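You operate a simulated robot arm through the tools that you are given. There is no shell and no other tool.

You run a simulated robot arm. Do the job below in one go: nothing can be reset, and whatever is moved stays where it is left.

JOB
File the grey tag die and the green tag die in their own slots.
Fine: slot colour as the tag; shut and latch the low shelf.

Only the result counts: the job must be done as asked and must still hold three seconds after the hand-in. Knocking over, shifting, dropping, spilling or breaking anything else fails it.

ROBOT AND FRAMES
A 7-joint arm with a fingered hand, fixed in place. Base frame: the origin is on the floor under the middle of its stand, x ahead of it, y to its left, z up; the work surface is at about z = 535. Units: mm, degrees, N and s.
With the tool pointing down near the work surface it reaches from about 100 to 780 mm from the base axis. Its first joint turns from -166.0 to 166.0 degrees. Payload 4.9 kg.
The TCP is the grasp point between the finger pads, 32 mm short of the fingertips. In the tool frame z runs along the fingers and y along their closing line. The gripper opens to 192 mm; its body begins 89 mm behind the TCP. The gripper is a hand of 3 fingers: y runs from the thumb to the fingers, the wrist lies at [0, 0, -267] in the tool frame, and closing takes about 1.5 s.
Orientation is told as [roll, pitch, yaw] about the base's x, y, z axes, in that order, counted from this pose: with the fingers straight down and closing along the base's y, the tool's x points along the base's -x, its y along +y and its z along -z.

CONTROLS
- The arm moves only by the tool arm_command. Its argument "plan" is a list of rows, each a list of 3 entries, a list of its own where there are three numbers: the gripper command, from -1 (shut) to 1 (fully open), values between in proportion, then the shift along the tool's x, y, z in mm, then the turn, a rotation vector about the tool's x, y, z in degrees. In form: [[grip, [dx, dy, dz], [rx, ry, rz]], ...]. A call has 1 to 20 rows; each row shifts and turns the commanded pose from where the row before left it, along the tool's axes as they then stand. Rows are played at 5 a second. More than 50 mm and 8.6 degrees between two rows, or a gripper value outside its range, and nothing of the call is played. A pose out of reach is approached as far as the arm can. The call stops where the force on the tool passes 40 N (or 10 N more than at its start, if that is more) or the arm is blocked; 0.2 s more then pass. The fingers move at their own pace (about 153 mm/s each) and stop on an object; they squeeze with about 22 N. The grip force told is the motor's: it shows also when the fingers shut on nothing. Time passes only in rows, and 0.2 s behind the last, so rows that do not move let the fingers close. The reply holds the time, the measured pose of the TCP, the force on the tool along the base axes, the opening and the grip force, in the units named above and with some noise, with the torque about the TCP (base axes, N m) and any sound that the robot's microphone picked up.
- Cameras (640 x 400 px; columns grow to the right, rows downward): "scene" is fixed at [399.3, -497.7, 1267]; the picture's right is [0.99, -0.13, 0.00], its down [-0.09, -0.67, -0.74] and it looks along [0.09, 0.74, -0.67] (base axes); focal length 371 px, centre (320, 200). "wrist" rides on the gripper at [80, -46, -113] in the tool frame; the picture's right is [0.50, 0.87, 0.00], its down [-0.67, 0.39, -0.63] and it looks along [-0.55, 0.32, 0.78] (tool axes); focal length 226 px, centre (320, 200). There is no depth. A picture from a camera that has moved, and an enlarged one, comes with that camera's place and axes in the base frame and with its lens. The place of the scene camera against the robot may be out by one fixed shift of up to 12 mm in any direction.
- capture(camera): a new picture of that camera. The clock stands still meanwhile.
- grasp_type(shape): the hand has 3 fingers and takes this shape, open, in about a second: jaw (thumb against the fingers, like two jaws); tri (thumb and two fingers); tip (a fingertip pinch); poke (one finger out to press); point (the index stretched); flat (the hand flat); cup (the hand cupped); fist (a fist). The gripper value then closes the fingers along that shape, each until it touches; the sizes above hold for jaw. It gives what a move gives, with no picture.
- inspect(camera, box): a new picture of the part [left, top, right, bottom] of that camera's present view, enlarged. The clock stands still meanwhile.
- job_done(): hands the job in; it is judged then, once.

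Places have to be worked out from the pictures, the camera data and where the tool is seen. Open the gripper and draw the arm clear of the work before you hand the job in, unless the task says otherwise.

The tools are called after "Request:" by a JSON object that holds its "fn" and its "kwargs". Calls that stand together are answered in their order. arm_command: Moves the arm, as the interface text tells. Its arguments: {"type":"object","properties":{"plan":{"type":"array"}},"required":["plan"]} The other tools are called the same way: grasp_type (shape) gives the hand a shape; capture (camera) takes a picture; inspect (camera, box) takes an enlarged picture of a part of a camera's view; job_done () hands the job in.

At the start:

```text
clock: 0.0
ee_pos: [406.4, 346.9, 799.0]
orientation: [-0.1, 0.0, 0.1]
force: [0.0, -0.7, -0.5]
ft_torque: [-0.02, 0.03, -0.02]
finger_gap: 191.7
grip_force: 0.0
shape: jaw
```

scene: 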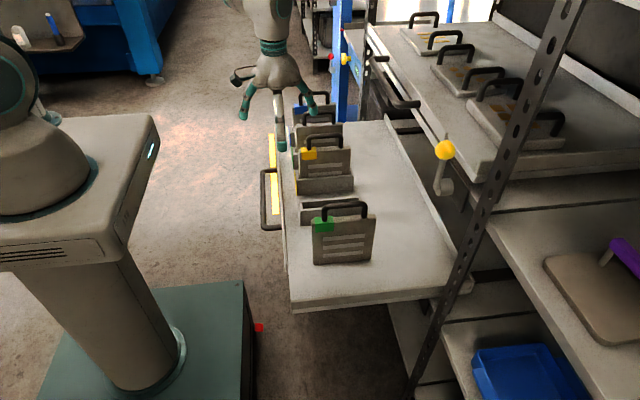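
wrist: 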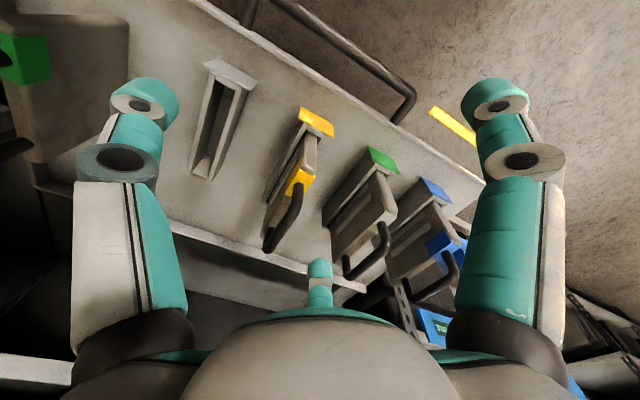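

The scene shows a pulled-out low shelf (drawer) with slots and dies standing with handles, a yellow-knobbed latch, and an upper shelf. I'll take enlarged views to identify tags and slots.

Request:
{"fn": "inspect", "kwargs": {"camera": "scene", "box": [240, 80, 400, 180]}}

Request:
{"fn": "inspect", "kwargs": {"camera": "scene", "box": [250, 170, 490, 320]}}

Request:
{"fn": "inspect", "kwargs": {"camera": "scene", "box": [360, 0, 600, 150]}}

Request:
{"fn": "inspect", "kwargs": {"camera": "wrist", "box": [160, 20, 480, 340]}}

```text
4.00 times, centred on (320, 130) of scene
camera zoom: at [399.3, -497.7, 1267.0], right [0.99, -0.13, 0.0], down [-0.09, -0.67, -0.74], along [0.09, 0.74, -0.67], focal length 1484 px, centre (320, 480)
```

zoom: 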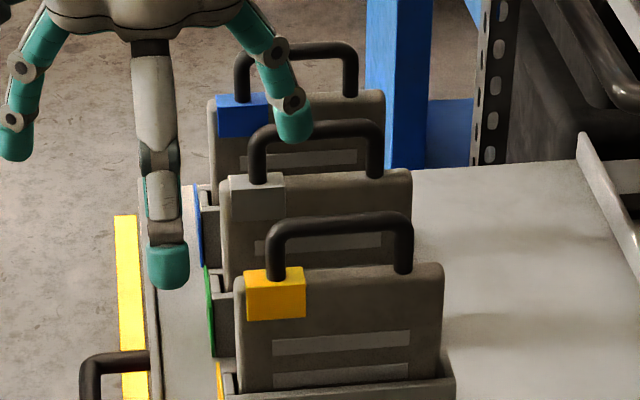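

```text
2.67 times, centred on (370, 245) of scene
camera zoom: at [399.3, -497.7, 1267.0], right [0.99, -0.13, 0.0], down [-0.09, -0.67, -0.74], along [0.09, 0.74, -0.67], focal length 989 px, centre (187, 80)
```

zoom: 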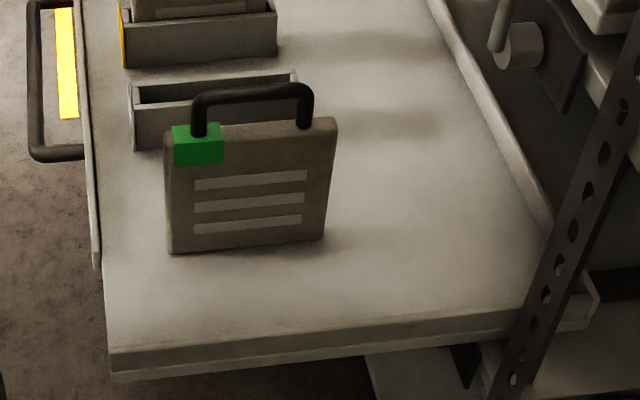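

```text
2.67 times, centred on (480, 75) of scene
camera zoom: at [399.3, -497.7, 1267.0], right [0.99, -0.13, 0.0], down [-0.09, -0.67, -0.74], along [0.09, 0.74, -0.67], focal length 989 px, centre (-107, 533)
```

zoom: 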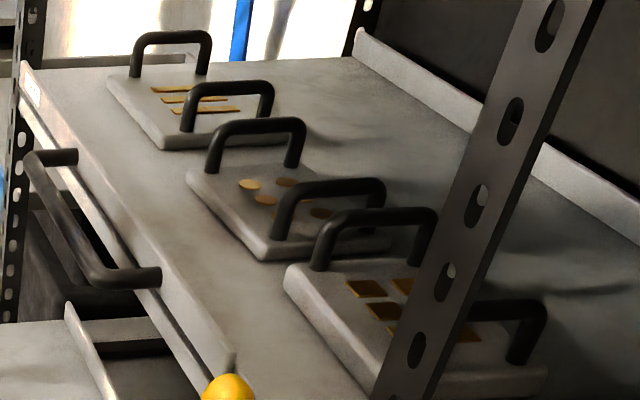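

```text
1.25 times, centred on (320, 180) of wrist
camera zoom: at [324.9, 301.0, 912.8], right [-0.5, 0.87, 0.0], down [0.67, 0.39, 0.63], along [0.55, 0.32, -0.78], focal length 283 px, centre (320, 225)
```

zoom: 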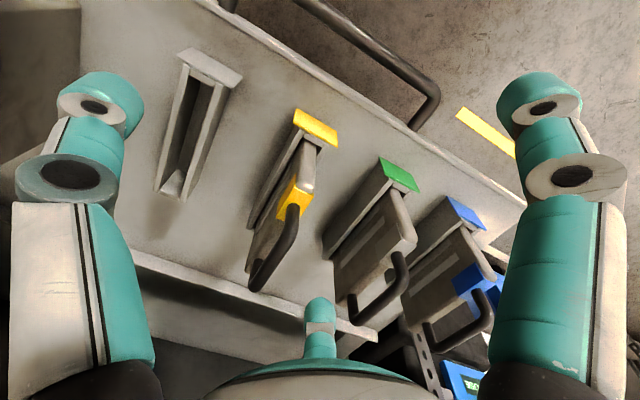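

Slots from near to far read grey (empty), yellow (yellow die), green (holding the grey die) and blue (blue die). The green die stands loose on the shelf. I'll look closer at the latch and slots.

Request:
{"fn": "inspect", "kwargs": {"camera": "scene", "box": [400, 120, 496, 216]}}

Request:
{"fn": "inspect", "kwargs": {"camera": "scene", "box": [340, 60, 500, 180]}}

Request:
{"fn": "inspect", "kwargs": {"camera": "scene", "box": [250, 120, 330, 240]}}

Request:
{"fn": "inspect", "kwargs": {"camera": "scene", "box": [400, 180, 640, 400]}}

```text
4.17 times, centred on (448, 168) of scene
camera zoom: at [399.3, -497.7, 1267.0], right [0.99, -0.13, 0.0], down [-0.09, -0.67, -0.74], along [0.09, 0.74, -0.67], focal length 1545 px, centre (-213, 333)
```

zoom: 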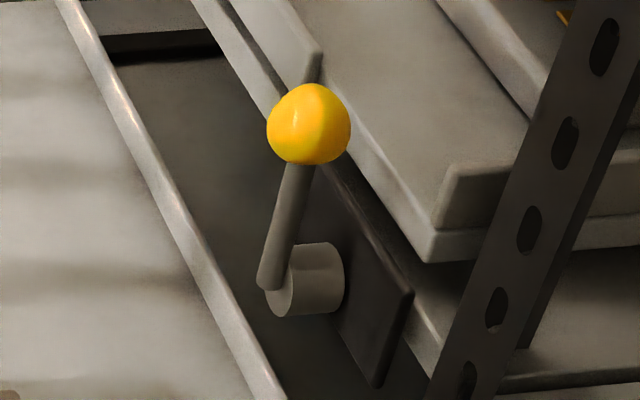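

```text
3.33 times, centred on (420, 120) of scene
camera zoom: at [399.3, -497.7, 1267.0], right [0.99, -0.13, 0.0], down [-0.09, -0.67, -0.74], along [0.09, 0.74, -0.67], focal length 1236 px, centre (-13, 467)
```

zoom: 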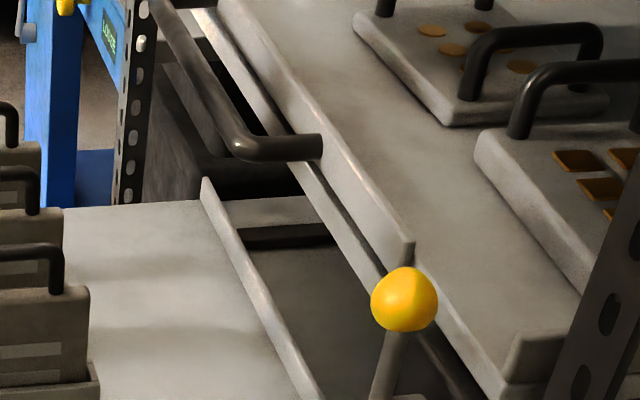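

```text
3.33 times, centred on (290, 180) of scene
camera zoom: at [399.3, -497.7, 1267.0], right [0.99, -0.13, 0.0], down [-0.09, -0.67, -0.74], along [0.09, 0.74, -0.67], focal length 1236 px, centre (420, 267)
```

zoom: 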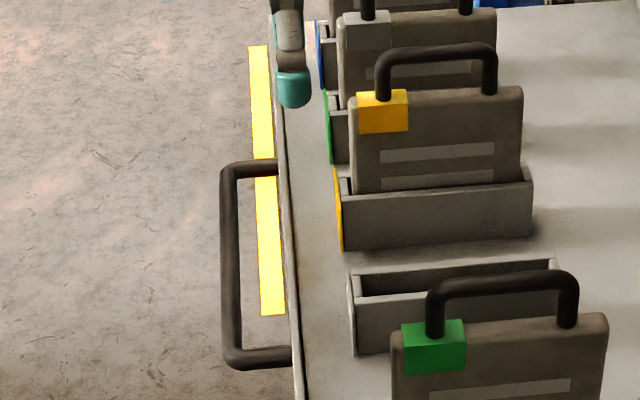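

```text
1.82 times, centred on (520, 290) of scene
camera zoom: at [399.3, -497.7, 1267.0], right [0.99, -0.13, 0.0], down [-0.09, -0.67, -0.74], along [0.09, 0.74, -0.67], focal length 674 px, centre (-44, 36)
```

zoom: 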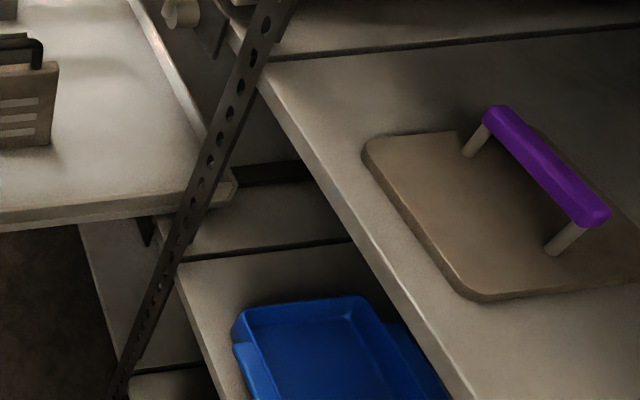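

The latch is a yellow-ball lever on a pivot on the rack, below the upper shelf front. I'll move the hand clear and tilt it to view the latch and the slots with the wrist camera for triangulation.

Request:
{"fn": "arm_command", "kwargs": {"plan": [[1, [0, 0, -50], [0, 0, 0]], [1, [16, -45, 0], [0, 0, 0]], [1, [16, -45, 0], [0, 0, 0]], [1, [16, -45, 0], [0, 0, 0]], [1, [8, -45, 0], [0, 0, 0]], [1, [0, -45, 0], [0, 0, 0]], [1, [0, -22, 0], [0, 0, 0]], [1, [0, 0, 0], [0, -8, 0]], [1, [0, 0, 0], [0, -8, 0]], [1, [0, 0, 0], [0, -8, 0]]]}}

Request:
{"fn": "capture", "kwargs": {"camera": "wrist"}}

Request:
{"fn": "capture", "kwargs": {"camera": "scene"}}

```text
clock: 2.2
ee_pos: [349.8, 100.9, 849.4]
orientation: [0.0, -24.0, -0.1]
force: [-0.3, -0.6, -0.7]
ft_torque: [0.01, -0.01, 0.01]
finger_gap: 191.8
grip_force: 0.0
shape: jaw
```

```text
taken
camera wrist: at [229.7, 54.1, 920.5], right [-0.46, 0.87, -0.2], down [0.36, 0.39, 0.85], along [0.81, 0.32, -0.49], focal length 226 px, centre (320, 200)
```

wrist: 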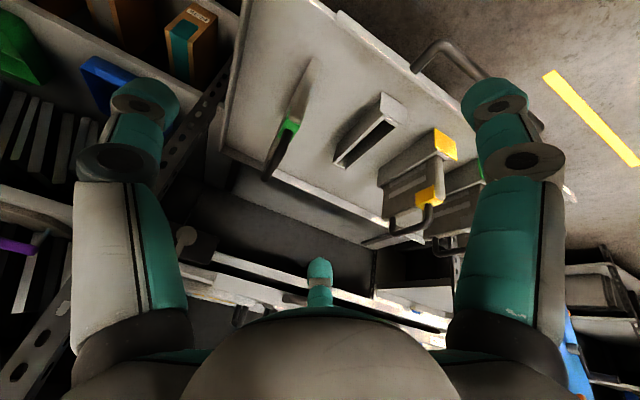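

```text
taken
```

scene: 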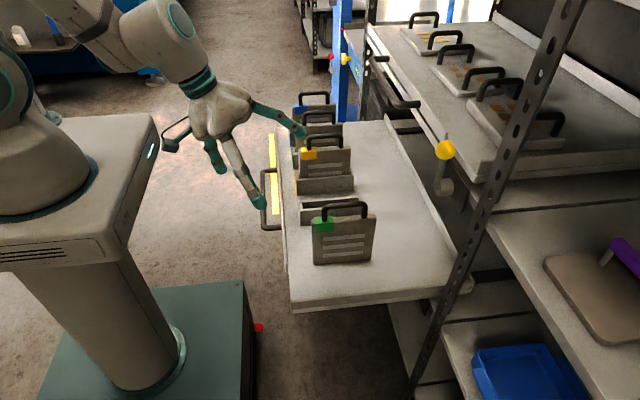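

The latch pivot appears near (187,240) in the wrist view. I'll enlarge it.

Request:
{"fn": "inspect", "kwargs": {"camera": "wrist", "box": [150, 200, 310, 300]}}

Request:
{"fn": "inspect", "kwargs": {"camera": "wrist", "box": [220, 60, 480, 260]}}

```text
4.00 times, centred on (230, 250) of wrist
camera zoom: at [229.7, 54.1, 920.5], right [-0.46, 0.87, -0.2], down [0.36, 0.39, 0.85], along [0.81, 0.32, -0.49], focal length 904 px, centre (680, 0)
```

zoom: 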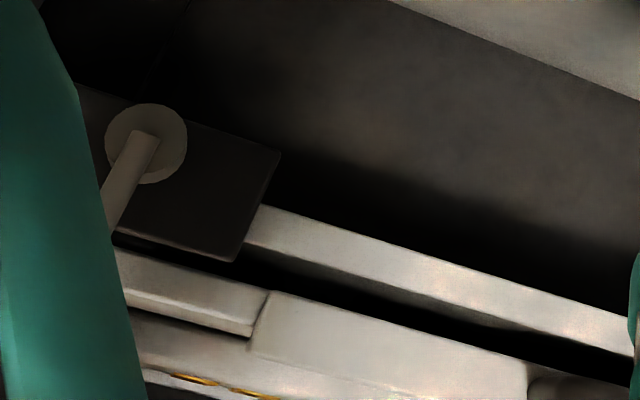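

```text
2.00 times, centred on (350, 160) of wrist
camera zoom: at [229.7, 54.1, 920.5], right [-0.46, 0.87, -0.2], down [0.36, 0.39, 0.85], along [0.81, 0.32, -0.49], focal length 452 px, centre (260, 280)
```

zoom: 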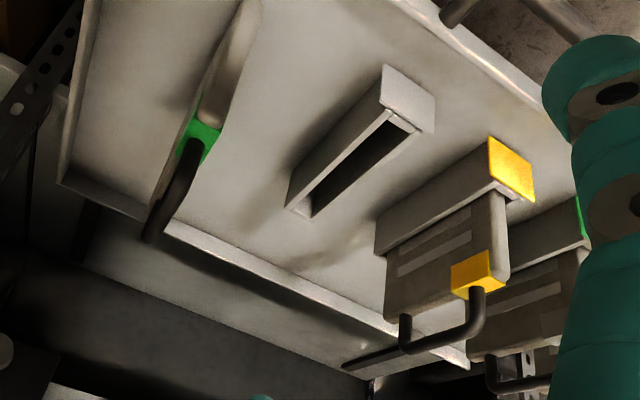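

The low shelf surface is about z=540; the latch pivot is about [682, 0, 823] with the ball up at z≈911. Next I'll level the tool and look at the grey die from above.

Request:
{"fn": "arm_command", "kwargs": {"plan": [[1, [0, 0, 0], [0, 8, 0]], [1, [0, 0, 0], [0, 8, 0]], [1, [0, 0, 0], [0, 8, 0]], [1, [0, 45, -15], [0, 0, 0]], [1, [0, 45, -15], [0, 0, 0]], [1, [-10, 45, -10], [0, 0, 0]], [1, [-10, 45, 0], [0, 0, 0]], [1, [-10, 45, 0], [0, 0, 0]], [1, [-10, 45, 0], [0, 0, 0]], [1, [-10, 42, 0], [0, 0, 0]], [1, [0, 0, 0], [0, 0, 0]]]}}

Request:
{"fn": "capture", "kwargs": {"camera": "wrist"}}

Request:
{"fn": "inspect", "kwargs": {"camera": "wrist", "box": [180, 60, 460, 280]}}

```text
clock: 4.6
ee_pos: [398.1, 411.8, 888.8]
orientation: [0.0, 0.0, 0.0]
force: [0.1, 0.5, -0.4]
ft_torque: [0.02, -0.02, 0.02]
finger_gap: 191.9
grip_force: 0.1
shape: jaw
```

```text
taken
camera wrist: at [317.5, 366.6, 1002.7], right [-0.5, 0.87, 0.0], down [0.67, 0.39, 0.63], along [0.55, 0.32, -0.78], focal length 226 px, centre (320, 200)
```

wrist: 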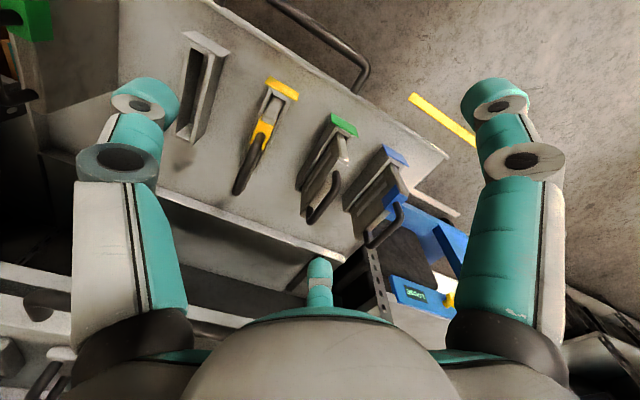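

```text
1.82 times, centred on (320, 170) of wrist
camera zoom: at [317.5, 366.6, 1002.7], right [-0.5, 0.87, 0.0], down [0.67, 0.39, 0.63], along [0.55, 0.32, -0.78], focal length 411 px, centre (320, 254)
```

zoom: 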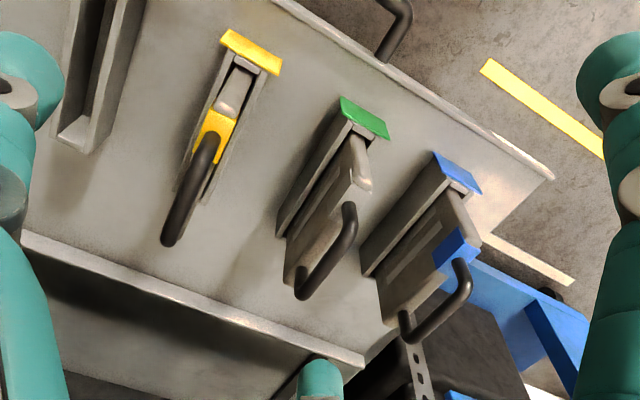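

There's a blue device with a display behind the shelf; I'll read it, since it may bear on the shelf's state.

Request:
{"fn": "inspect", "kwargs": {"camera": "wrist", "box": [370, 260, 470, 322]}}

Request:
{"fn": "inspect", "kwargs": {"camera": "scene", "box": [310, 20, 400, 130]}}

Request:
{"fn": "inspect", "kwargs": {"camera": "wrist", "box": [270, 90, 430, 250]}}

```text
6.40 times, centred on (420, 291) of wrist
camera zoom: at [317.5, 366.6, 1002.7], right [-0.5, 0.87, 0.0], down [0.67, 0.39, 0.63], along [0.55, 0.32, -0.78], focal length 1447 px, centre (-320, -382)
```

zoom: 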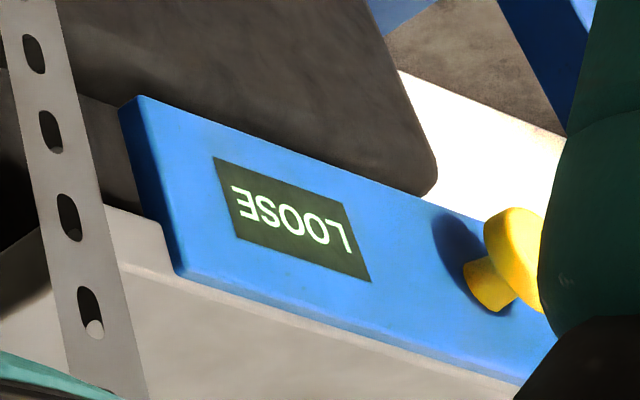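

```text
3.64 times, centred on (355, 75) of scene
camera zoom: at [399.3, -497.7, 1267.0], right [0.99, -0.13, 0.0], down [-0.09, -0.67, -0.74], along [0.09, 0.74, -0.67], focal length 1349 px, centre (193, 654)
```

zoom: 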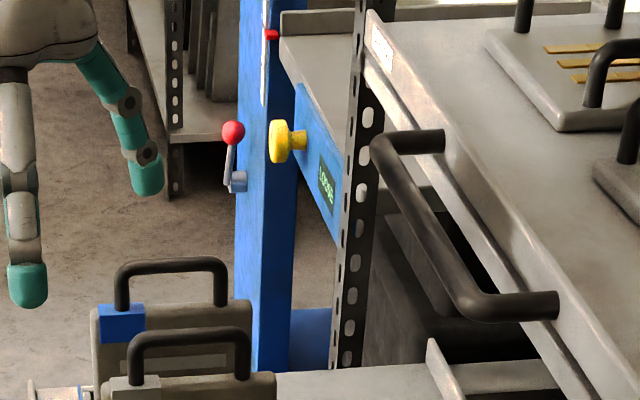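

```text
2.50 times, centred on (350, 170) of wrist
camera zoom: at [317.5, 366.6, 1002.7], right [-0.5, 0.87, 0.0], down [0.67, 0.39, 0.63], along [0.55, 0.32, -0.78], focal length 565 px, centre (245, 275)
```

zoom: 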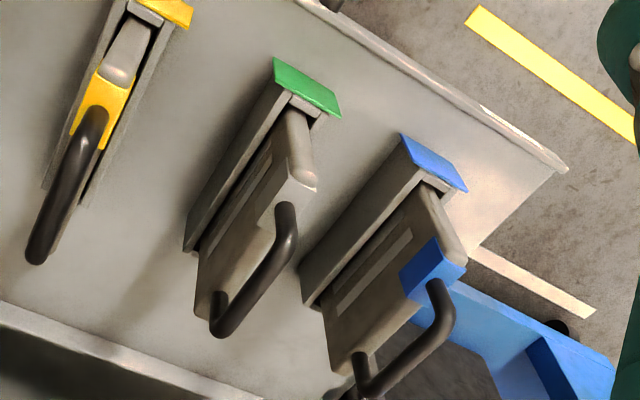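

The display reads "LOOSE" on a separate blue station. The grey die's handle bar is about y≈485, x≈470–555, z≈730. I need to know how the fingers converge, so I'll close partly in free air and look.

Request:
{"fn": "arm_command", "kwargs": {"plan": [[-0.2, [0, 0, -20], [0, 0, 0]], [-0.2, [0, 0, 0], [0, 0, 0]], [-0.2, [0, 0, 0], [0, 0, 0]], [-0.2, [0, 0, 0], [0, 0, 0]]]}}

Request:
{"fn": "capture", "kwargs": {"camera": "wrist"}}

Request:
{"fn": "inspect", "kwargs": {"camera": "scene", "box": [210, 0, 370, 120]}}

```text
clock: 5.6
ee_pos: [398.5, 412.0, 909.2]
orientation: [0.0, 0.0, 0.0]
force: [0.1, 0.2, -0.5]
ft_torque: [0.01, -0.05, -0.01]
finger_gap: 76.9
grip_force: 0.1
shape: jaw
```

```text
taken
camera wrist: at [317.9, 366.3, 1022.5], right [-0.5, 0.87, 0.0], down [0.67, 0.39, 0.63], along [0.55, 0.32, -0.78], focal length 226 px, centre (320, 200)
```

wrist: 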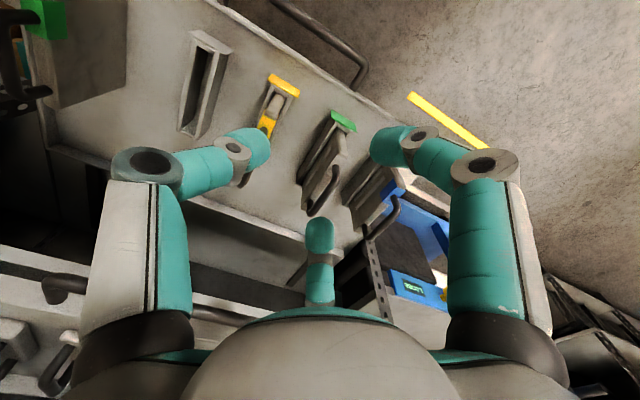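

```text
3.33 times, centred on (290, 60) of scene
camera zoom: at [399.3, -497.7, 1267.0], right [0.99, -0.13, 0.0], down [-0.09, -0.67, -0.74], along [0.09, 0.74, -0.67], focal length 1236 px, centre (420, 667)
```

zoom: 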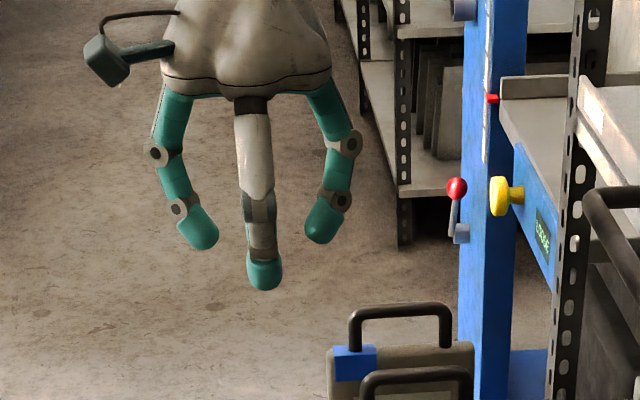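

The fingers flex inward from three sides (thumb at −y). To measure the slot pitch exactly, I'll enlarge the green label now, then shift by −245 mm in y and view the grey label in the same image region.

Request:
{"fn": "inspect", "kwargs": {"camera": "wrist", "box": [270, 90, 400, 220]}}

Request:
{"fn": "arm_command", "kwargs": {"plan": [[-0.2, [0, -49, 0], [0, 0, 0]], [-0.2, [0, -49, 0], [0, 0, 0]], [-0.2, [0, -49, 0], [0, 0, 0]], [-0.2, [0, -49, 0], [0, 0, 0]], [-0.2, [0, -49, 0], [0, 0, 0]], [-0.2, [0, 0, 0], [0, 0, 0]], [-0.2, [0, 0, 0], [0, 0, 0]]]}}

Request:
{"fn": "inspect", "kwargs": {"camera": "wrist", "box": [270, 90, 400, 220]}}

Request:
{"fn": "capture", "kwargs": {"camera": "wrist"}}

```text
3.08 times, centred on (335, 155) of wrist
camera zoom: at [317.9, 366.3, 1022.5], right [-0.5, 0.87, 0.0], down [0.67, 0.39, 0.63], along [0.55, 0.32, -0.78], focal length 696 px, centre (274, 338)
```

zoom: 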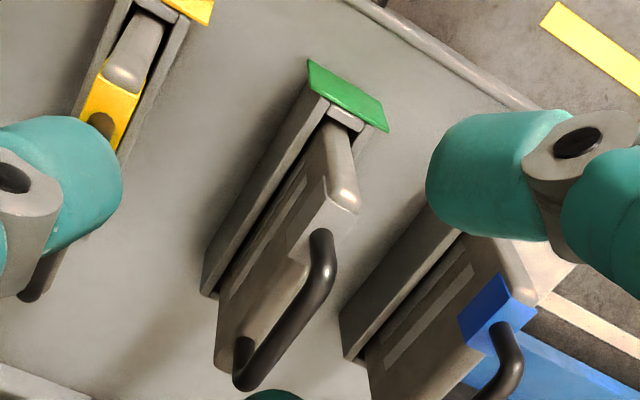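

```text
clock: 7.2
ee_pos: [398.7, 166.3, 910.2]
orientation: [-0.1, -0.1, 0.0]
force: [-0.4, 0.3, 0.5]
ft_torque: [0.01, 0.01, 0.01]
finger_gap: 77.0
grip_force: 0.0
shape: jaw
```

```text
3.08 times, centred on (335, 155) of wrist
camera zoom: at [318.1, 120.1, 1023.7], right [-0.5, 0.87, 0.0], down [0.67, 0.39, 0.63], along [0.55, 0.32, -0.78], focal length 696 px, centre (274, 338)
```

zoom: 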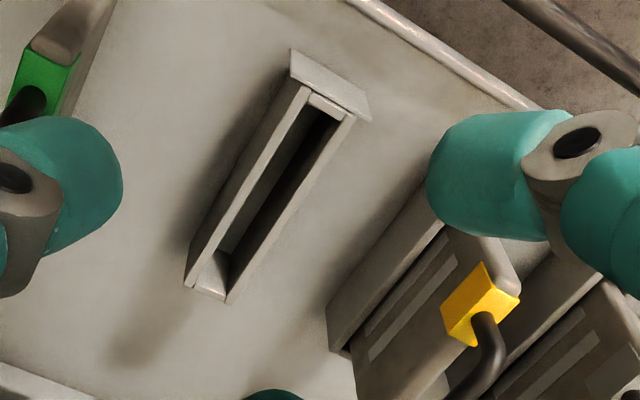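

```text
taken
camera wrist: at [318.1, 120.1, 1023.7], right [-0.5, 0.87, 0.0], down [0.67, 0.39, 0.63], along [0.55, 0.32, -0.78], focal length 226 px, centre (320, 200)
```

wrist: 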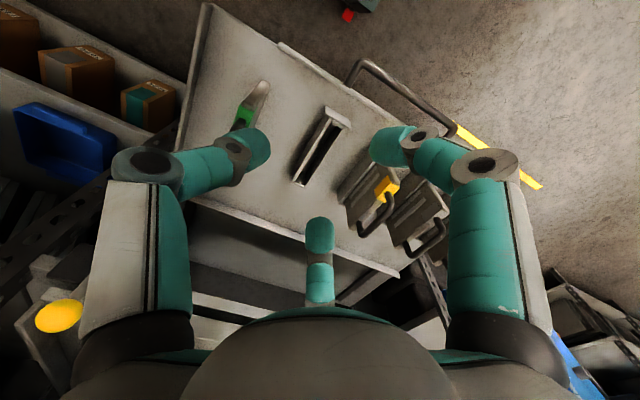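

Label centres come out at about y≈229 (grey slot) and y≈489 (green slot), so a pitch of about 130 mm. I'll enlarge the empty slot and die for thicknesses.

Request:
{"fn": "inspect", "kwargs": {"camera": "wrist", "box": [295, 95, 359, 159]}}

Request:
{"fn": "inspect", "kwargs": {"camera": "wrist", "box": [290, 140, 340, 195]}}

Request:
{"fn": "inspect", "kwargs": {"camera": "wrist", "box": [210, 70, 290, 140]}}

```text
6.25 times, centred on (327, 127) of wrist
camera zoom: at [318.1, 120.1, 1023.7], right [-0.5, 0.87, 0.0], down [0.67, 0.39, 0.63], along [0.55, 0.32, -0.78], focal length 1413 px, centre (276, 656)
```

zoom: 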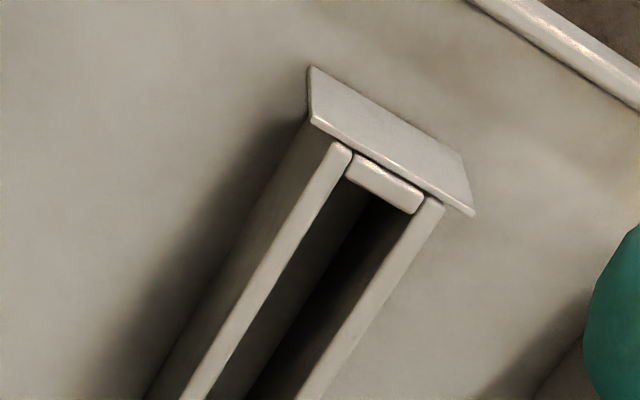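

```text
7.27 times, centred on (315, 168) of wrist
camera zoom: at [318.1, 120.1, 1023.7], right [-0.5, 0.87, 0.0], down [0.67, 0.39, 0.63], along [0.55, 0.32, -0.78], focal length 1644 px, centre (356, 436)
```

zoom: 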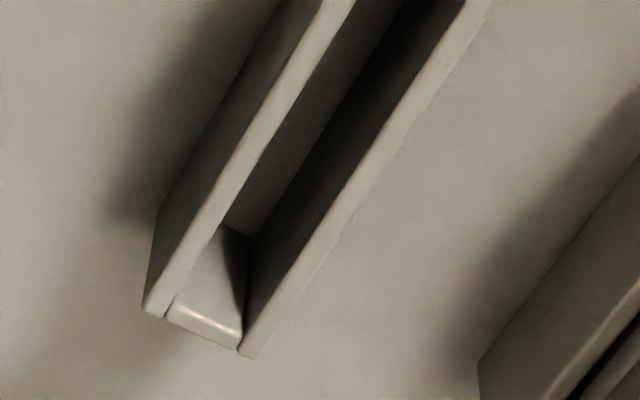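

```text
5.71 times, centred on (250, 105) of wrist
camera zoom: at [318.1, 120.1, 1023.7], right [-0.5, 0.87, 0.0], down [0.67, 0.39, 0.63], along [0.55, 0.32, -0.78], focal length 1292 px, centre (720, 743)
```

zoom: 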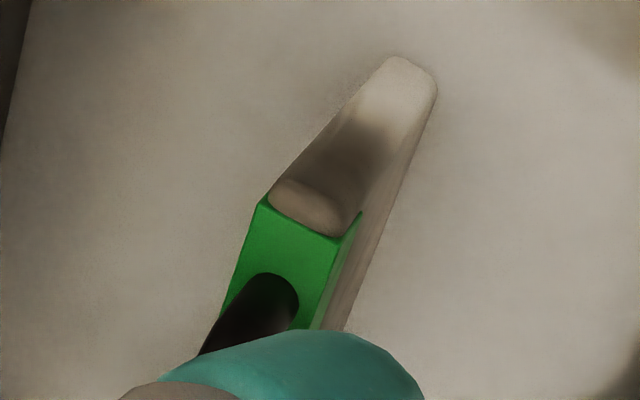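

Slot interior is about 26 mm wide (centre y≈229.5, x≈446–600) and the plates are about 20 mm thick. The grey die centre is about (518, 487), with plate top ≈690 and bar ≈725. I'll hover over it and check.

Request:
{"fn": "arm_command", "kwargs": {"plan": [[0.1, [-17, 46, 0], [0, 0, 0]], [0.1, [-17, 46, 0], [0, 0, 0]], [0.1, [-17, 46, 0], [0, 0, 0]], [0.1, [-17, 46, 0], [0, 0, 0]], [0.1, [-17, 46, 0], [0, 0, 0]], [0.1, [-17, 46, 0], [0, 0, 0]], [0.1, [-17, 47.7, 0], [0, 0, 0]], [0.1, [0, 0, 30], [0, 0, 0]], [0.1, [0, 0, 30], [0, 0, 0]], [0.1, [0, 0, 0], [0, 0, 0]]]}}

Request:
{"fn": "capture", "kwargs": {"camera": "wrist"}}

Request:
{"fn": "capture", "kwargs": {"camera": "scene"}}

```text
refused: row 7 steps farther than a row can; nothing moved
```

```text
taken
camera wrist: at [318.1, 120.1, 1023.7], right [-0.5, 0.87, 0.0], down [0.67, 0.39, 0.63], along [0.55, 0.32, -0.78], focal length 226 px, centre (320, 200)
```

wrist: 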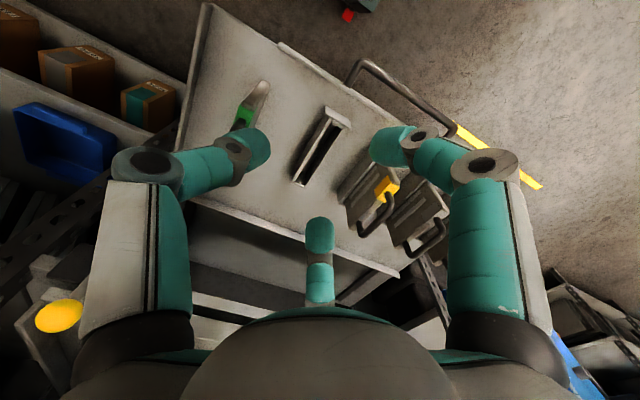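

```text
taken
```

scene: 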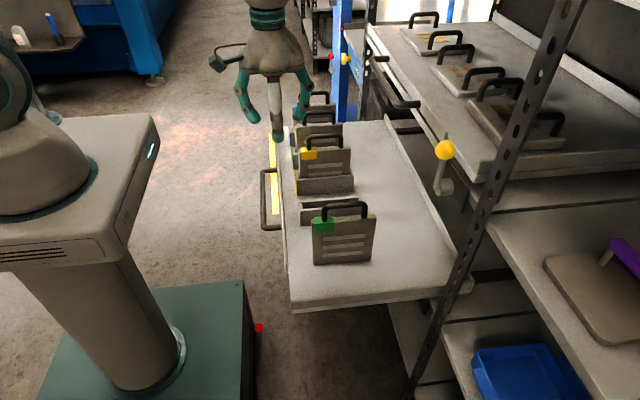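

Row 7 was slightly too long; I'll resend with shorter steps.

Request:
{"fn": "arm_command", "kwargs": {"plan": [[0.1, [-15, 40, 0], [0, 0, 0]], [0.1, [-15, 40, 0], [0, 0, 0]], [0.1, [-15, 40, 0], [0, 0, 0]], [0.1, [-15, 40, 0], [0, 0, 0]], [0.1, [-15, 41, 0], [0, 0, 0]], [0.1, [-15, 41, 0], [0, 0, 0]], [0.1, [-15, 41, 0], [0, 0, 0]], [0.1, [-14, 41, 0], [0, 0, 0]], [0.1, [0, 0, 30], [0, 0, 0]], [0.1, [0, 0, 30], [0, 0, 0]], [0.1, [0, 0, 0], [0, 0, 0]]]}}

Request:
{"fn": "capture", "kwargs": {"camera": "wrist"}}

Request:
{"fn": "inspect", "kwargs": {"camera": "scene", "box": [240, 20, 400, 140]}}

```text
clock: 9.6
ee_pos: [518.3, 490.1, 848.1]
orientation: [0.1, 0.1, 0.0]
force: [0.0, -0.3, 0.0]
ft_torque: [0.03, 0.0, 0.01]
finger_gap: 105.2
grip_force: 0.1
shape: jaw
```

```text
taken
camera wrist: at [438.1, 444.5, 962.3], right [-0.5, 0.87, 0.0], down [0.67, 0.39, 0.63], along [0.55, 0.32, -0.78], focal length 226 px, centre (320, 200)
```

wrist: 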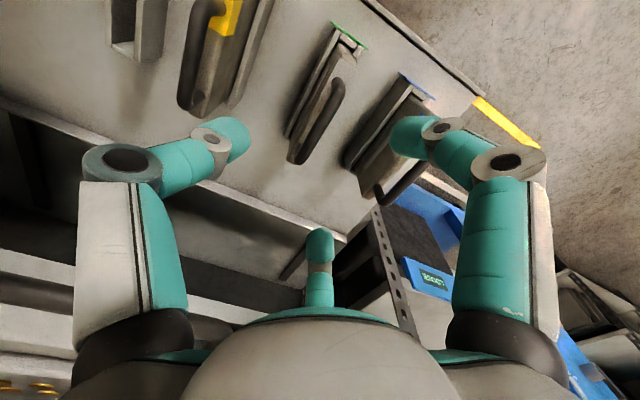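

```text
3.33 times, centred on (320, 80) of scene
camera zoom: at [399.3, -497.7, 1267.0], right [0.99, -0.13, 0.0], down [-0.09, -0.67, -0.74], along [0.09, 0.74, -0.67], focal length 1236 px, centre (320, 600)
```

zoom: 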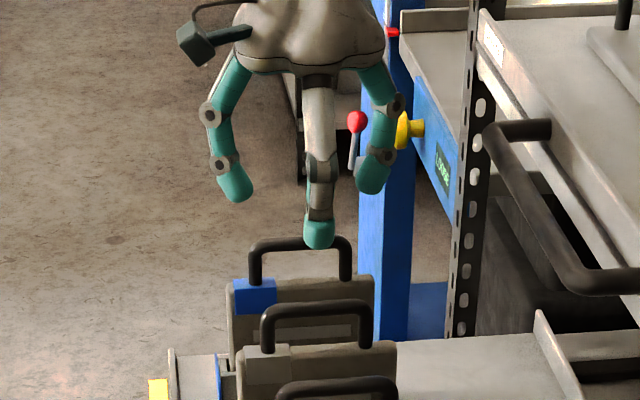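

Hovering at (518, 490). I'll enlarge the wrist view of the grey die's handle to check the alignment: the TCP axis at bar height projects near (320,127).

Request:
{"fn": "inspect", "kwargs": {"camera": "wrist", "box": [270, 20, 400, 180]}}

```text
2.50 times, centred on (335, 100) of wrist
camera zoom: at [438.1, 444.5, 962.3], right [-0.5, 0.87, 0.0], down [0.67, 0.39, 0.63], along [0.55, 0.32, -0.78], focal length 565 px, centre (282, 450)
```

zoom: 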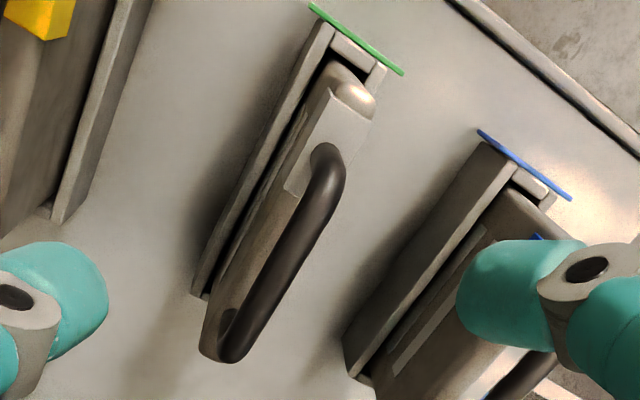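

The bar is centred at about (519, 490), well aligned. I'll lower part-way until the tips are just at bar level and check again.

Request:
{"fn": "arm_command", "kwargs": {"plan": [[0.1, [-1, 1.5, 30], [0, 0, 0]], [0.1, [0, 0, 30], [0, 0, 0]], [0.1, [0, 0, 25], [0, 0, 0]], [0.1, [0, 0, 0], [0, 0, 0]]]}}

Request:
{"fn": "capture", "kwargs": {"camera": "wrist"}}

Request:
{"fn": "inspect", "kwargs": {"camera": "scene", "box": [240, 40, 400, 160]}}

```text
clock: 10.6
ee_pos: [519.2, 491.7, 761.7]
orientation: [0.0, 0.0, 0.0]
force: [0.7, 0.4, -0.1]
ft_torque: [-0.01, 0.0, 0.04]
finger_gap: 105.0
grip_force: 0.1
shape: jaw
```

```text
taken
camera wrist: at [438.9, 446.3, 876.5], right [-0.5, 0.87, 0.0], down [0.67, 0.39, 0.63], along [0.55, 0.32, -0.78], focal length 226 px, centre (320, 200)
```

wrist: 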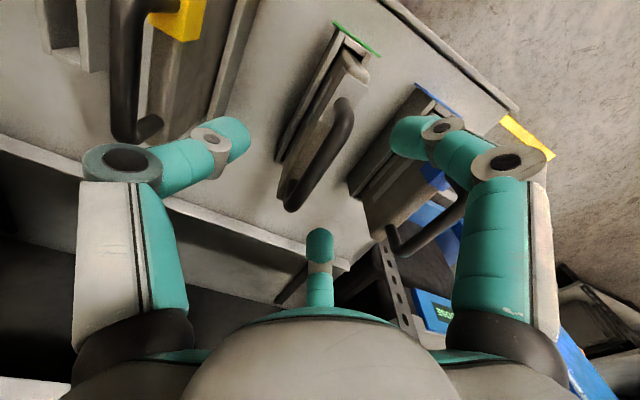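

```text
3.33 times, centred on (320, 100) of scene
camera zoom: at [399.3, -497.7, 1267.0], right [0.99, -0.13, 0.0], down [-0.09, -0.67, -0.74], along [0.09, 0.74, -0.67], focal length 1236 px, centre (320, 533)
```

zoom: 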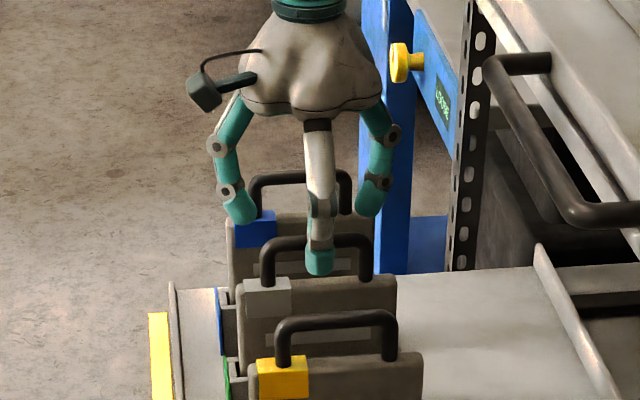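

Fingers straddle the die cleanly. I'll lower to z≈671 and close on the plate.

Request:
{"fn": "arm_command", "kwargs": {"plan": [[0.1, [0, 0, 25], [0, 0, 0]], [0.1, [0, 0, 25], [0, 0, 0]], [0.1, [0, 0, 25], [0, 0, 0]], [0.1, [0, 0, 15], [0, 0, 0]], [0.1, [0, 0, 0], [0, 0, 0]]]}}

Request:
{"fn": "capture", "kwargs": {"camera": "wrist"}}

Request:
{"fn": "inspect", "kwargs": {"camera": "scene", "box": [240, 60, 400, 180]}}

```text
clock: 11.8
ee_pos: [519.6, 492.3, 673.1]
orientation: [0.0, 0.0, -0.1]
force: [-0.6, 0.2, 0.2]
ft_torque: [-0.02, -0.01, -0.01]
finger_gap: 104.9
grip_force: 0.1
shape: jaw
```

```text
taken
camera wrist: at [438.8, 446.7, 787.0], right [-0.5, 0.87, 0.0], down [0.67, 0.39, 0.63], along [0.55, 0.32, -0.78], focal length 226 px, centre (320, 200)
```

wrist: 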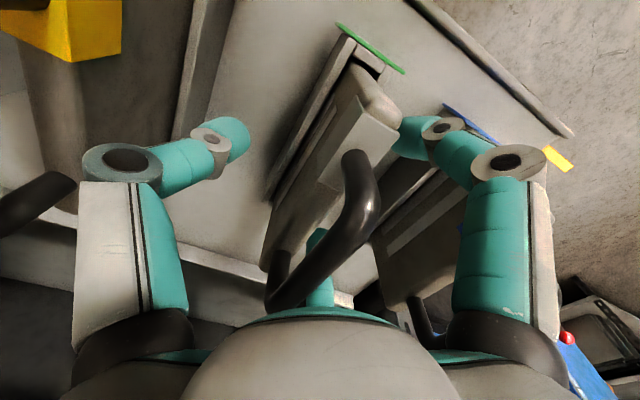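

```text
3.33 times, centred on (320, 120) of scene
camera zoom: at [399.3, -497.7, 1267.0], right [0.99, -0.13, 0.0], down [-0.09, -0.67, -0.74], along [0.09, 0.74, -0.67], focal length 1236 px, centre (320, 467)
```

zoom: 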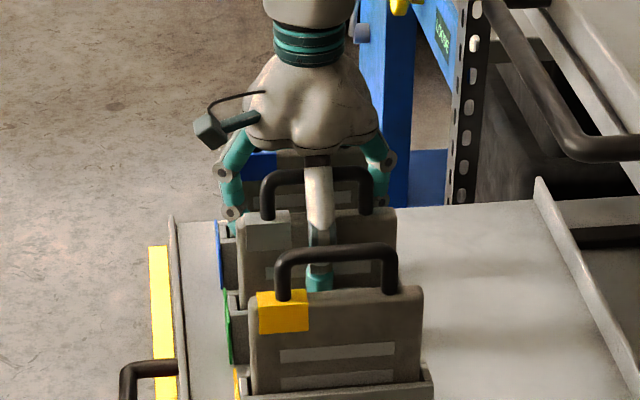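

All clear around the plate. Closing the hand now, without moving.

Request:
{"fn": "arm_command", "kwargs": {"plan": [[-1, [0, 0, 0], [0, 0, 0]], [-1, [0, 0, 0], [0, 0, 0]], [-1, [0, 0, 0], [0, 0, 0]], [-1, [0, 0, 0], [0, 0, 0]], [-1, [0, 0, 0], [0, 0, 0]], [-1, [0, 0, 0], [0, 0, 0]], [-1, [0, 0, 0], [0, 0, 0]], [-1, [0, 0, 0], [0, 0, 0]]]}}

Request:
{"fn": "capture", "kwargs": {"camera": "wrist"}}

Request:
{"fn": "inspect", "kwargs": {"camera": "scene", "box": [240, 60, 400, 180]}}

```text
clock: 13.6
ee_pos: [519.8, 493.3, 673.4]
orientation: [0.0, 0.0, -0.1]
force: [0.2, -1.8, -0.5]
ft_torque: [-0.28, 0.01, 0.01]
finger_gap: 22.1
grip_force: 22.2
shape: jaw
```

```text
taken
camera wrist: at [438.7, 446.5, 787.1], right [-0.5, 0.87, 0.0], down [0.67, 0.39, 0.63], along [0.55, 0.32, -0.78], focal length 226 px, centre (320, 200)
```

wrist: 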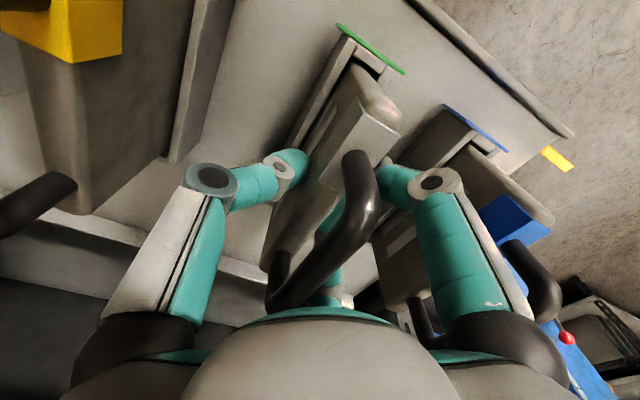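

```text
3.33 times, centred on (320, 120) of scene
camera zoom: at [399.3, -497.7, 1267.0], right [0.99, -0.13, 0.0], down [-0.09, -0.67, -0.74], along [0.09, 0.74, -0.67], focal length 1236 px, centre (320, 467)
```

zoom: 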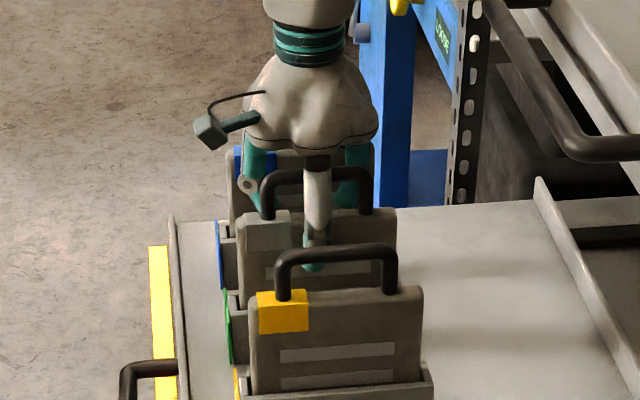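

Gripped with a 22 mm gap and 22 N. I'll lift slowly and check the load.

Request:
{"fn": "arm_command", "kwargs": {"plan": [[-1, [0, 0, -6], [0, 0, 0]], [-1, [0, 0, -8], [0, 0, 0]], [-1, [0, 0, -12], [0, 0, 0]], [-1, [0, 0, -14], [0, 0, 0]], [-1, [0, 0, 0], [0, 0, 0]], [-1, [0, 0, 0], [0, 0, 0]]]}}

Request:
{"fn": "capture", "kwargs": {"camera": "wrist"}}

Request:
{"fn": "inspect", "kwargs": {"camera": "scene", "box": [240, 60, 400, 180]}}

```text
clock: 15.0
ee_pos: [519.1, 491.8, 714.1]
orientation: [0.1, 0.0, 0.0]
force: [0.0, -1.6, -12.1]
ft_torque: [-0.21, 0.04, -0.03]
finger_gap: 20.4
grip_force: 21.9
shape: jaw
```

```text
taken
camera wrist: at [439.1, 446.3, 827.6], right [-0.5, 0.87, 0.0], down [0.67, 0.39, 0.63], along [0.55, 0.32, -0.78], focal length 226 px, centre (320, 200)
```

wrist: 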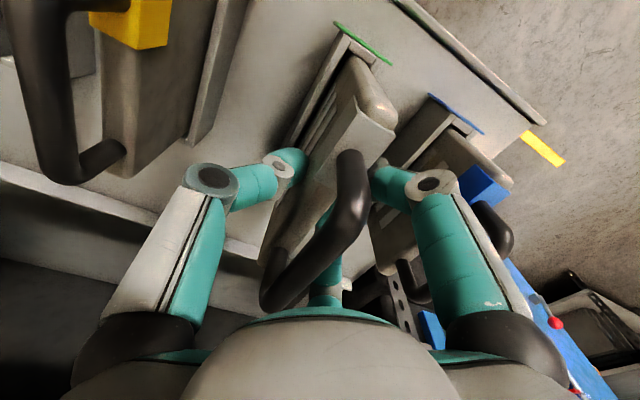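

```text
3.33 times, centred on (320, 120) of scene
camera zoom: at [399.3, -497.7, 1267.0], right [0.99, -0.13, 0.0], down [-0.09, -0.67, -0.74], along [0.09, 0.74, -0.67], focal length 1236 px, centre (320, 467)
```

zoom: 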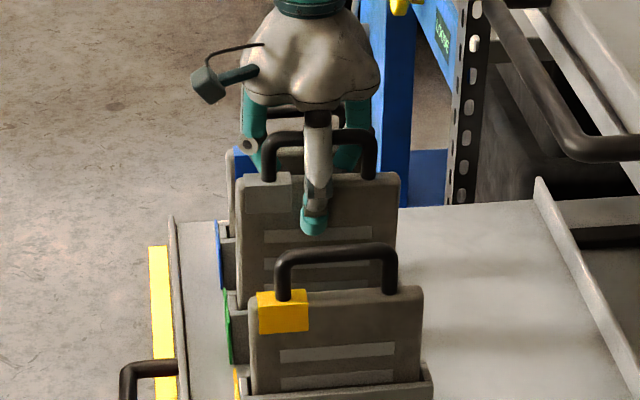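

Load is about 12 N (1.2 kg) and the die is rising cleanly. I'll lift to z≈890 to clear the yellow die.

Request:
{"fn": "arm_command", "kwargs": {"plan": [[-1, [0, 0, -12], [0, 0, 0]], [-1, [0, 0, -20], [0, 0, 0]], [-1, [0, 0, -25], [0, 0, 0]], [-1, [0, 0, -25], [0, 0, 0]], [-1, [0, 0, -25], [0, 0, 0]], [-1, [0, 0, -25], [0, 0, 0]], [-1, [0, 0, -22], [0, 0, 0]], [-1, [0, 0, -15], [0, 0, 0]], [-1, [0, 0, -7], [0, 0, 0]], [-1, [0, 0, 0], [0, 0, 0]], [-1, [0, 0, 0], [0, 0, 0]]]}}

Request:
{"fn": "capture", "kwargs": {"camera": "wrist"}}

Request:
{"fn": "capture", "kwargs": {"camera": "scene"}}

```text
clock: 17.4
ee_pos: [519.9, 492.3, 890.8]
orientation: [-0.1, -0.1, 0.0]
force: [-0.3, 0.9, -12.3]
ft_torque: [0.04, 0.04, 0.0]
finger_gap: 19.7
grip_force: 21.6
shape: jaw
```

```text
taken
camera wrist: at [438.6, 446.6, 1003.4], right [-0.5, 0.87, 0.0], down [0.67, 0.39, 0.63], along [0.55, 0.32, -0.78], focal length 226 px, centre (320, 200)
```

wrist: 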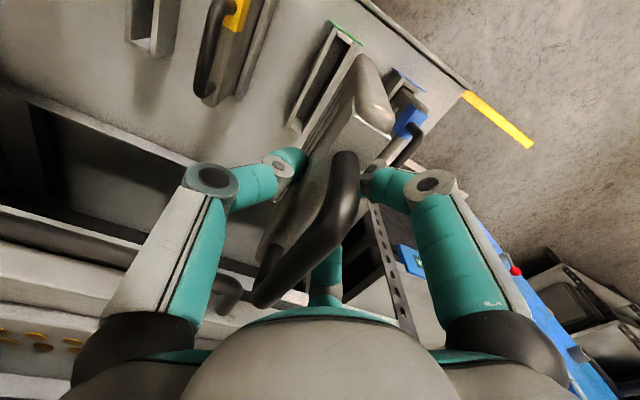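

```text
taken
```

scene: 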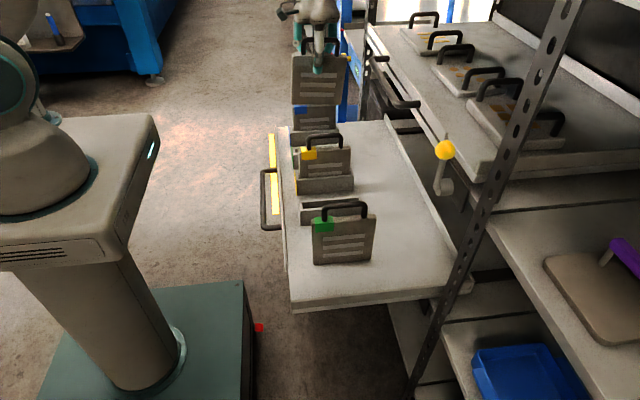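

I'll check whether the die hangs plumb in the grip.

Request:
{"fn": "inspect", "kwargs": {"camera": "wrist", "box": [240, 40, 420, 220]}}

Request:
{"fn": "inspect", "kwargs": {"camera": "scene", "box": [260, 0, 380, 120]}}

```text
2.22 times, centred on (330, 130) of wrist
camera zoom: at [438.6, 446.6, 1003.4], right [-0.5, 0.87, 0.0], down [0.67, 0.39, 0.63], along [0.55, 0.32, -0.78], focal length 502 px, centre (298, 356)
```

zoom: 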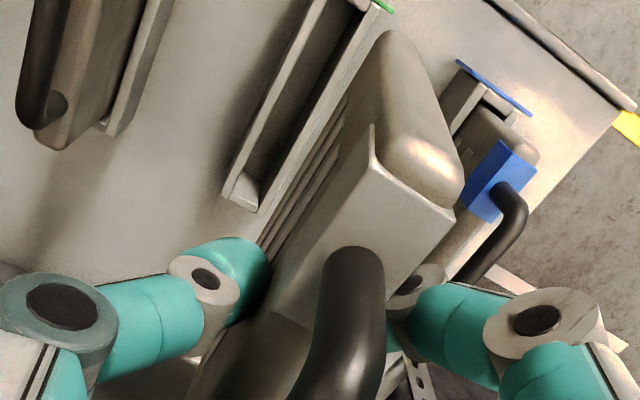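

```text
3.33 times, centred on (320, 60) of scene
camera zoom: at [399.3, -497.7, 1267.0], right [0.99, -0.13, 0.0], down [-0.09, -0.67, -0.74], along [0.09, 0.74, -0.67], focal length 1236 px, centre (320, 667)
```

zoom: 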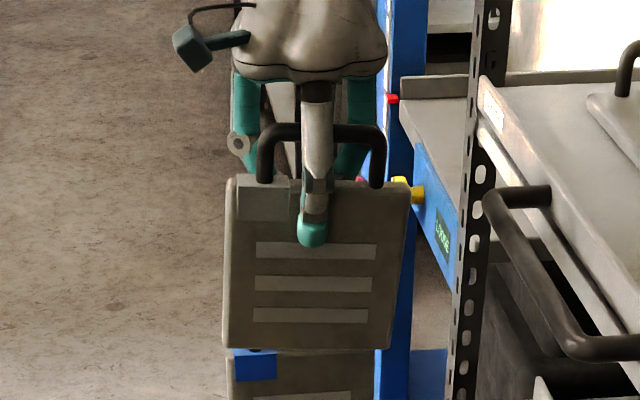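

The die has pitched about 5–6° in the grip (its +x end dropped), so its centre of mass lies slightly to the +x side of the grip. I'll counter-rotate the hand about y by about −5.5° and see whether the plate holds level.

Request:
{"fn": "arm_command", "kwargs": {"plan": [[-1, [0, 0, 0], [0, -1.5, 0]], [-1, [0, 0, 0], [0, -2, 0]], [-1, [0, 0, 0], [0, -2, 0]], [-1, [0, 0, 0], [0, 0, 0]], [-1, [0, 0, 0], [0, 0, 0]]]}}

Request:
{"fn": "inspect", "kwargs": {"camera": "scene", "box": [260, 0, 380, 120]}}

Request:
{"fn": "inspect", "kwargs": {"camera": "wrist", "box": [240, 40, 420, 220]}}

```text
clock: 18.6
ee_pos: [519.5, 493.6, 890.5]
orientation: [-0.1, -5.4, -0.1]
force: [-0.1, -0.4, -11.6]
ft_torque: [-0.01, 0.08, 0.0]
finger_gap: 19.5
grip_force: 21.9
shape: jaw
```

```text
3.33 times, centred on (320, 60) of scene
camera zoom: at [399.3, -497.7, 1267.0], right [0.99, -0.13, 0.0], down [-0.09, -0.67, -0.74], along [0.09, 0.74, -0.67], focal length 1236 px, centre (320, 667)
```

zoom: 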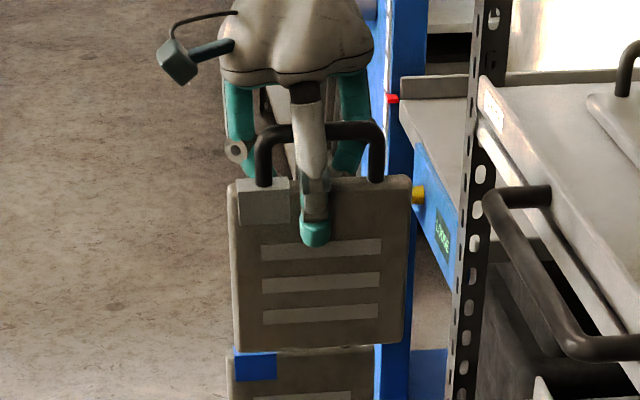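

```text
2.22 times, centred on (330, 130) of wrist
camera zoom: at [428.4, 446.5, 995.4], right [-0.5, 0.87, -0.05], down [0.61, 0.39, 0.69], along [0.62, 0.32, -0.72], focal length 502 px, centre (298, 356)
```

zoom: 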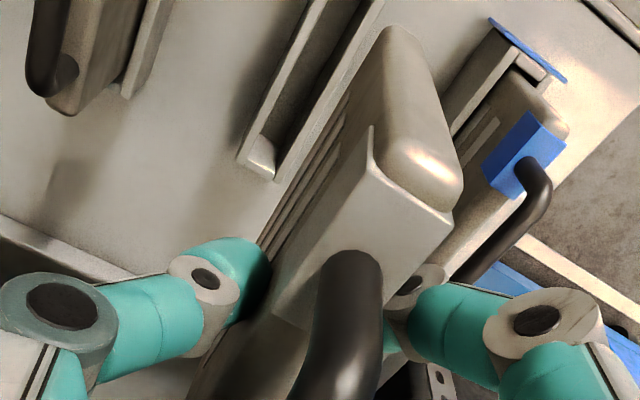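

Relative to the hand the die held firm, and in the scene view the plate is now level in pitch. I'll zoom in to check the roll about x.

Request:
{"fn": "inspect", "kwargs": {"camera": "wrist", "box": [320, 40, 420, 140]}}

Request:
{"fn": "inspect", "kwargs": {"camera": "scene", "box": [280, 40, 360, 120]}}

```text
4.00 times, centred on (370, 90) of wrist
camera zoom: at [428.4, 446.5, 995.4], right [-0.5, 0.87, -0.05], down [0.61, 0.39, 0.69], along [0.62, 0.32, -0.72], focal length 904 px, centre (120, 640)
```

zoom: 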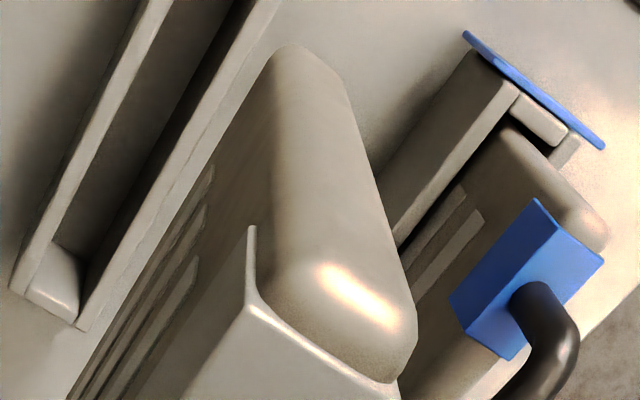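

```text
5.00 times, centred on (320, 80) of scene
camera zoom: at [399.3, -497.7, 1267.0], right [0.99, -0.13, 0.0], down [-0.09, -0.67, -0.74], along [0.09, 0.74, -0.67], focal length 1854 px, centre (320, 800)
```

zoom: 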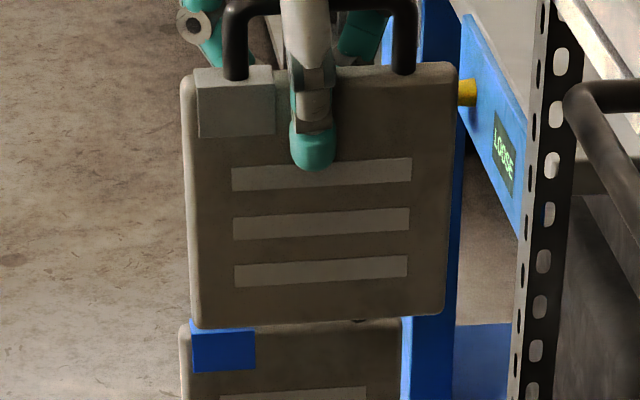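

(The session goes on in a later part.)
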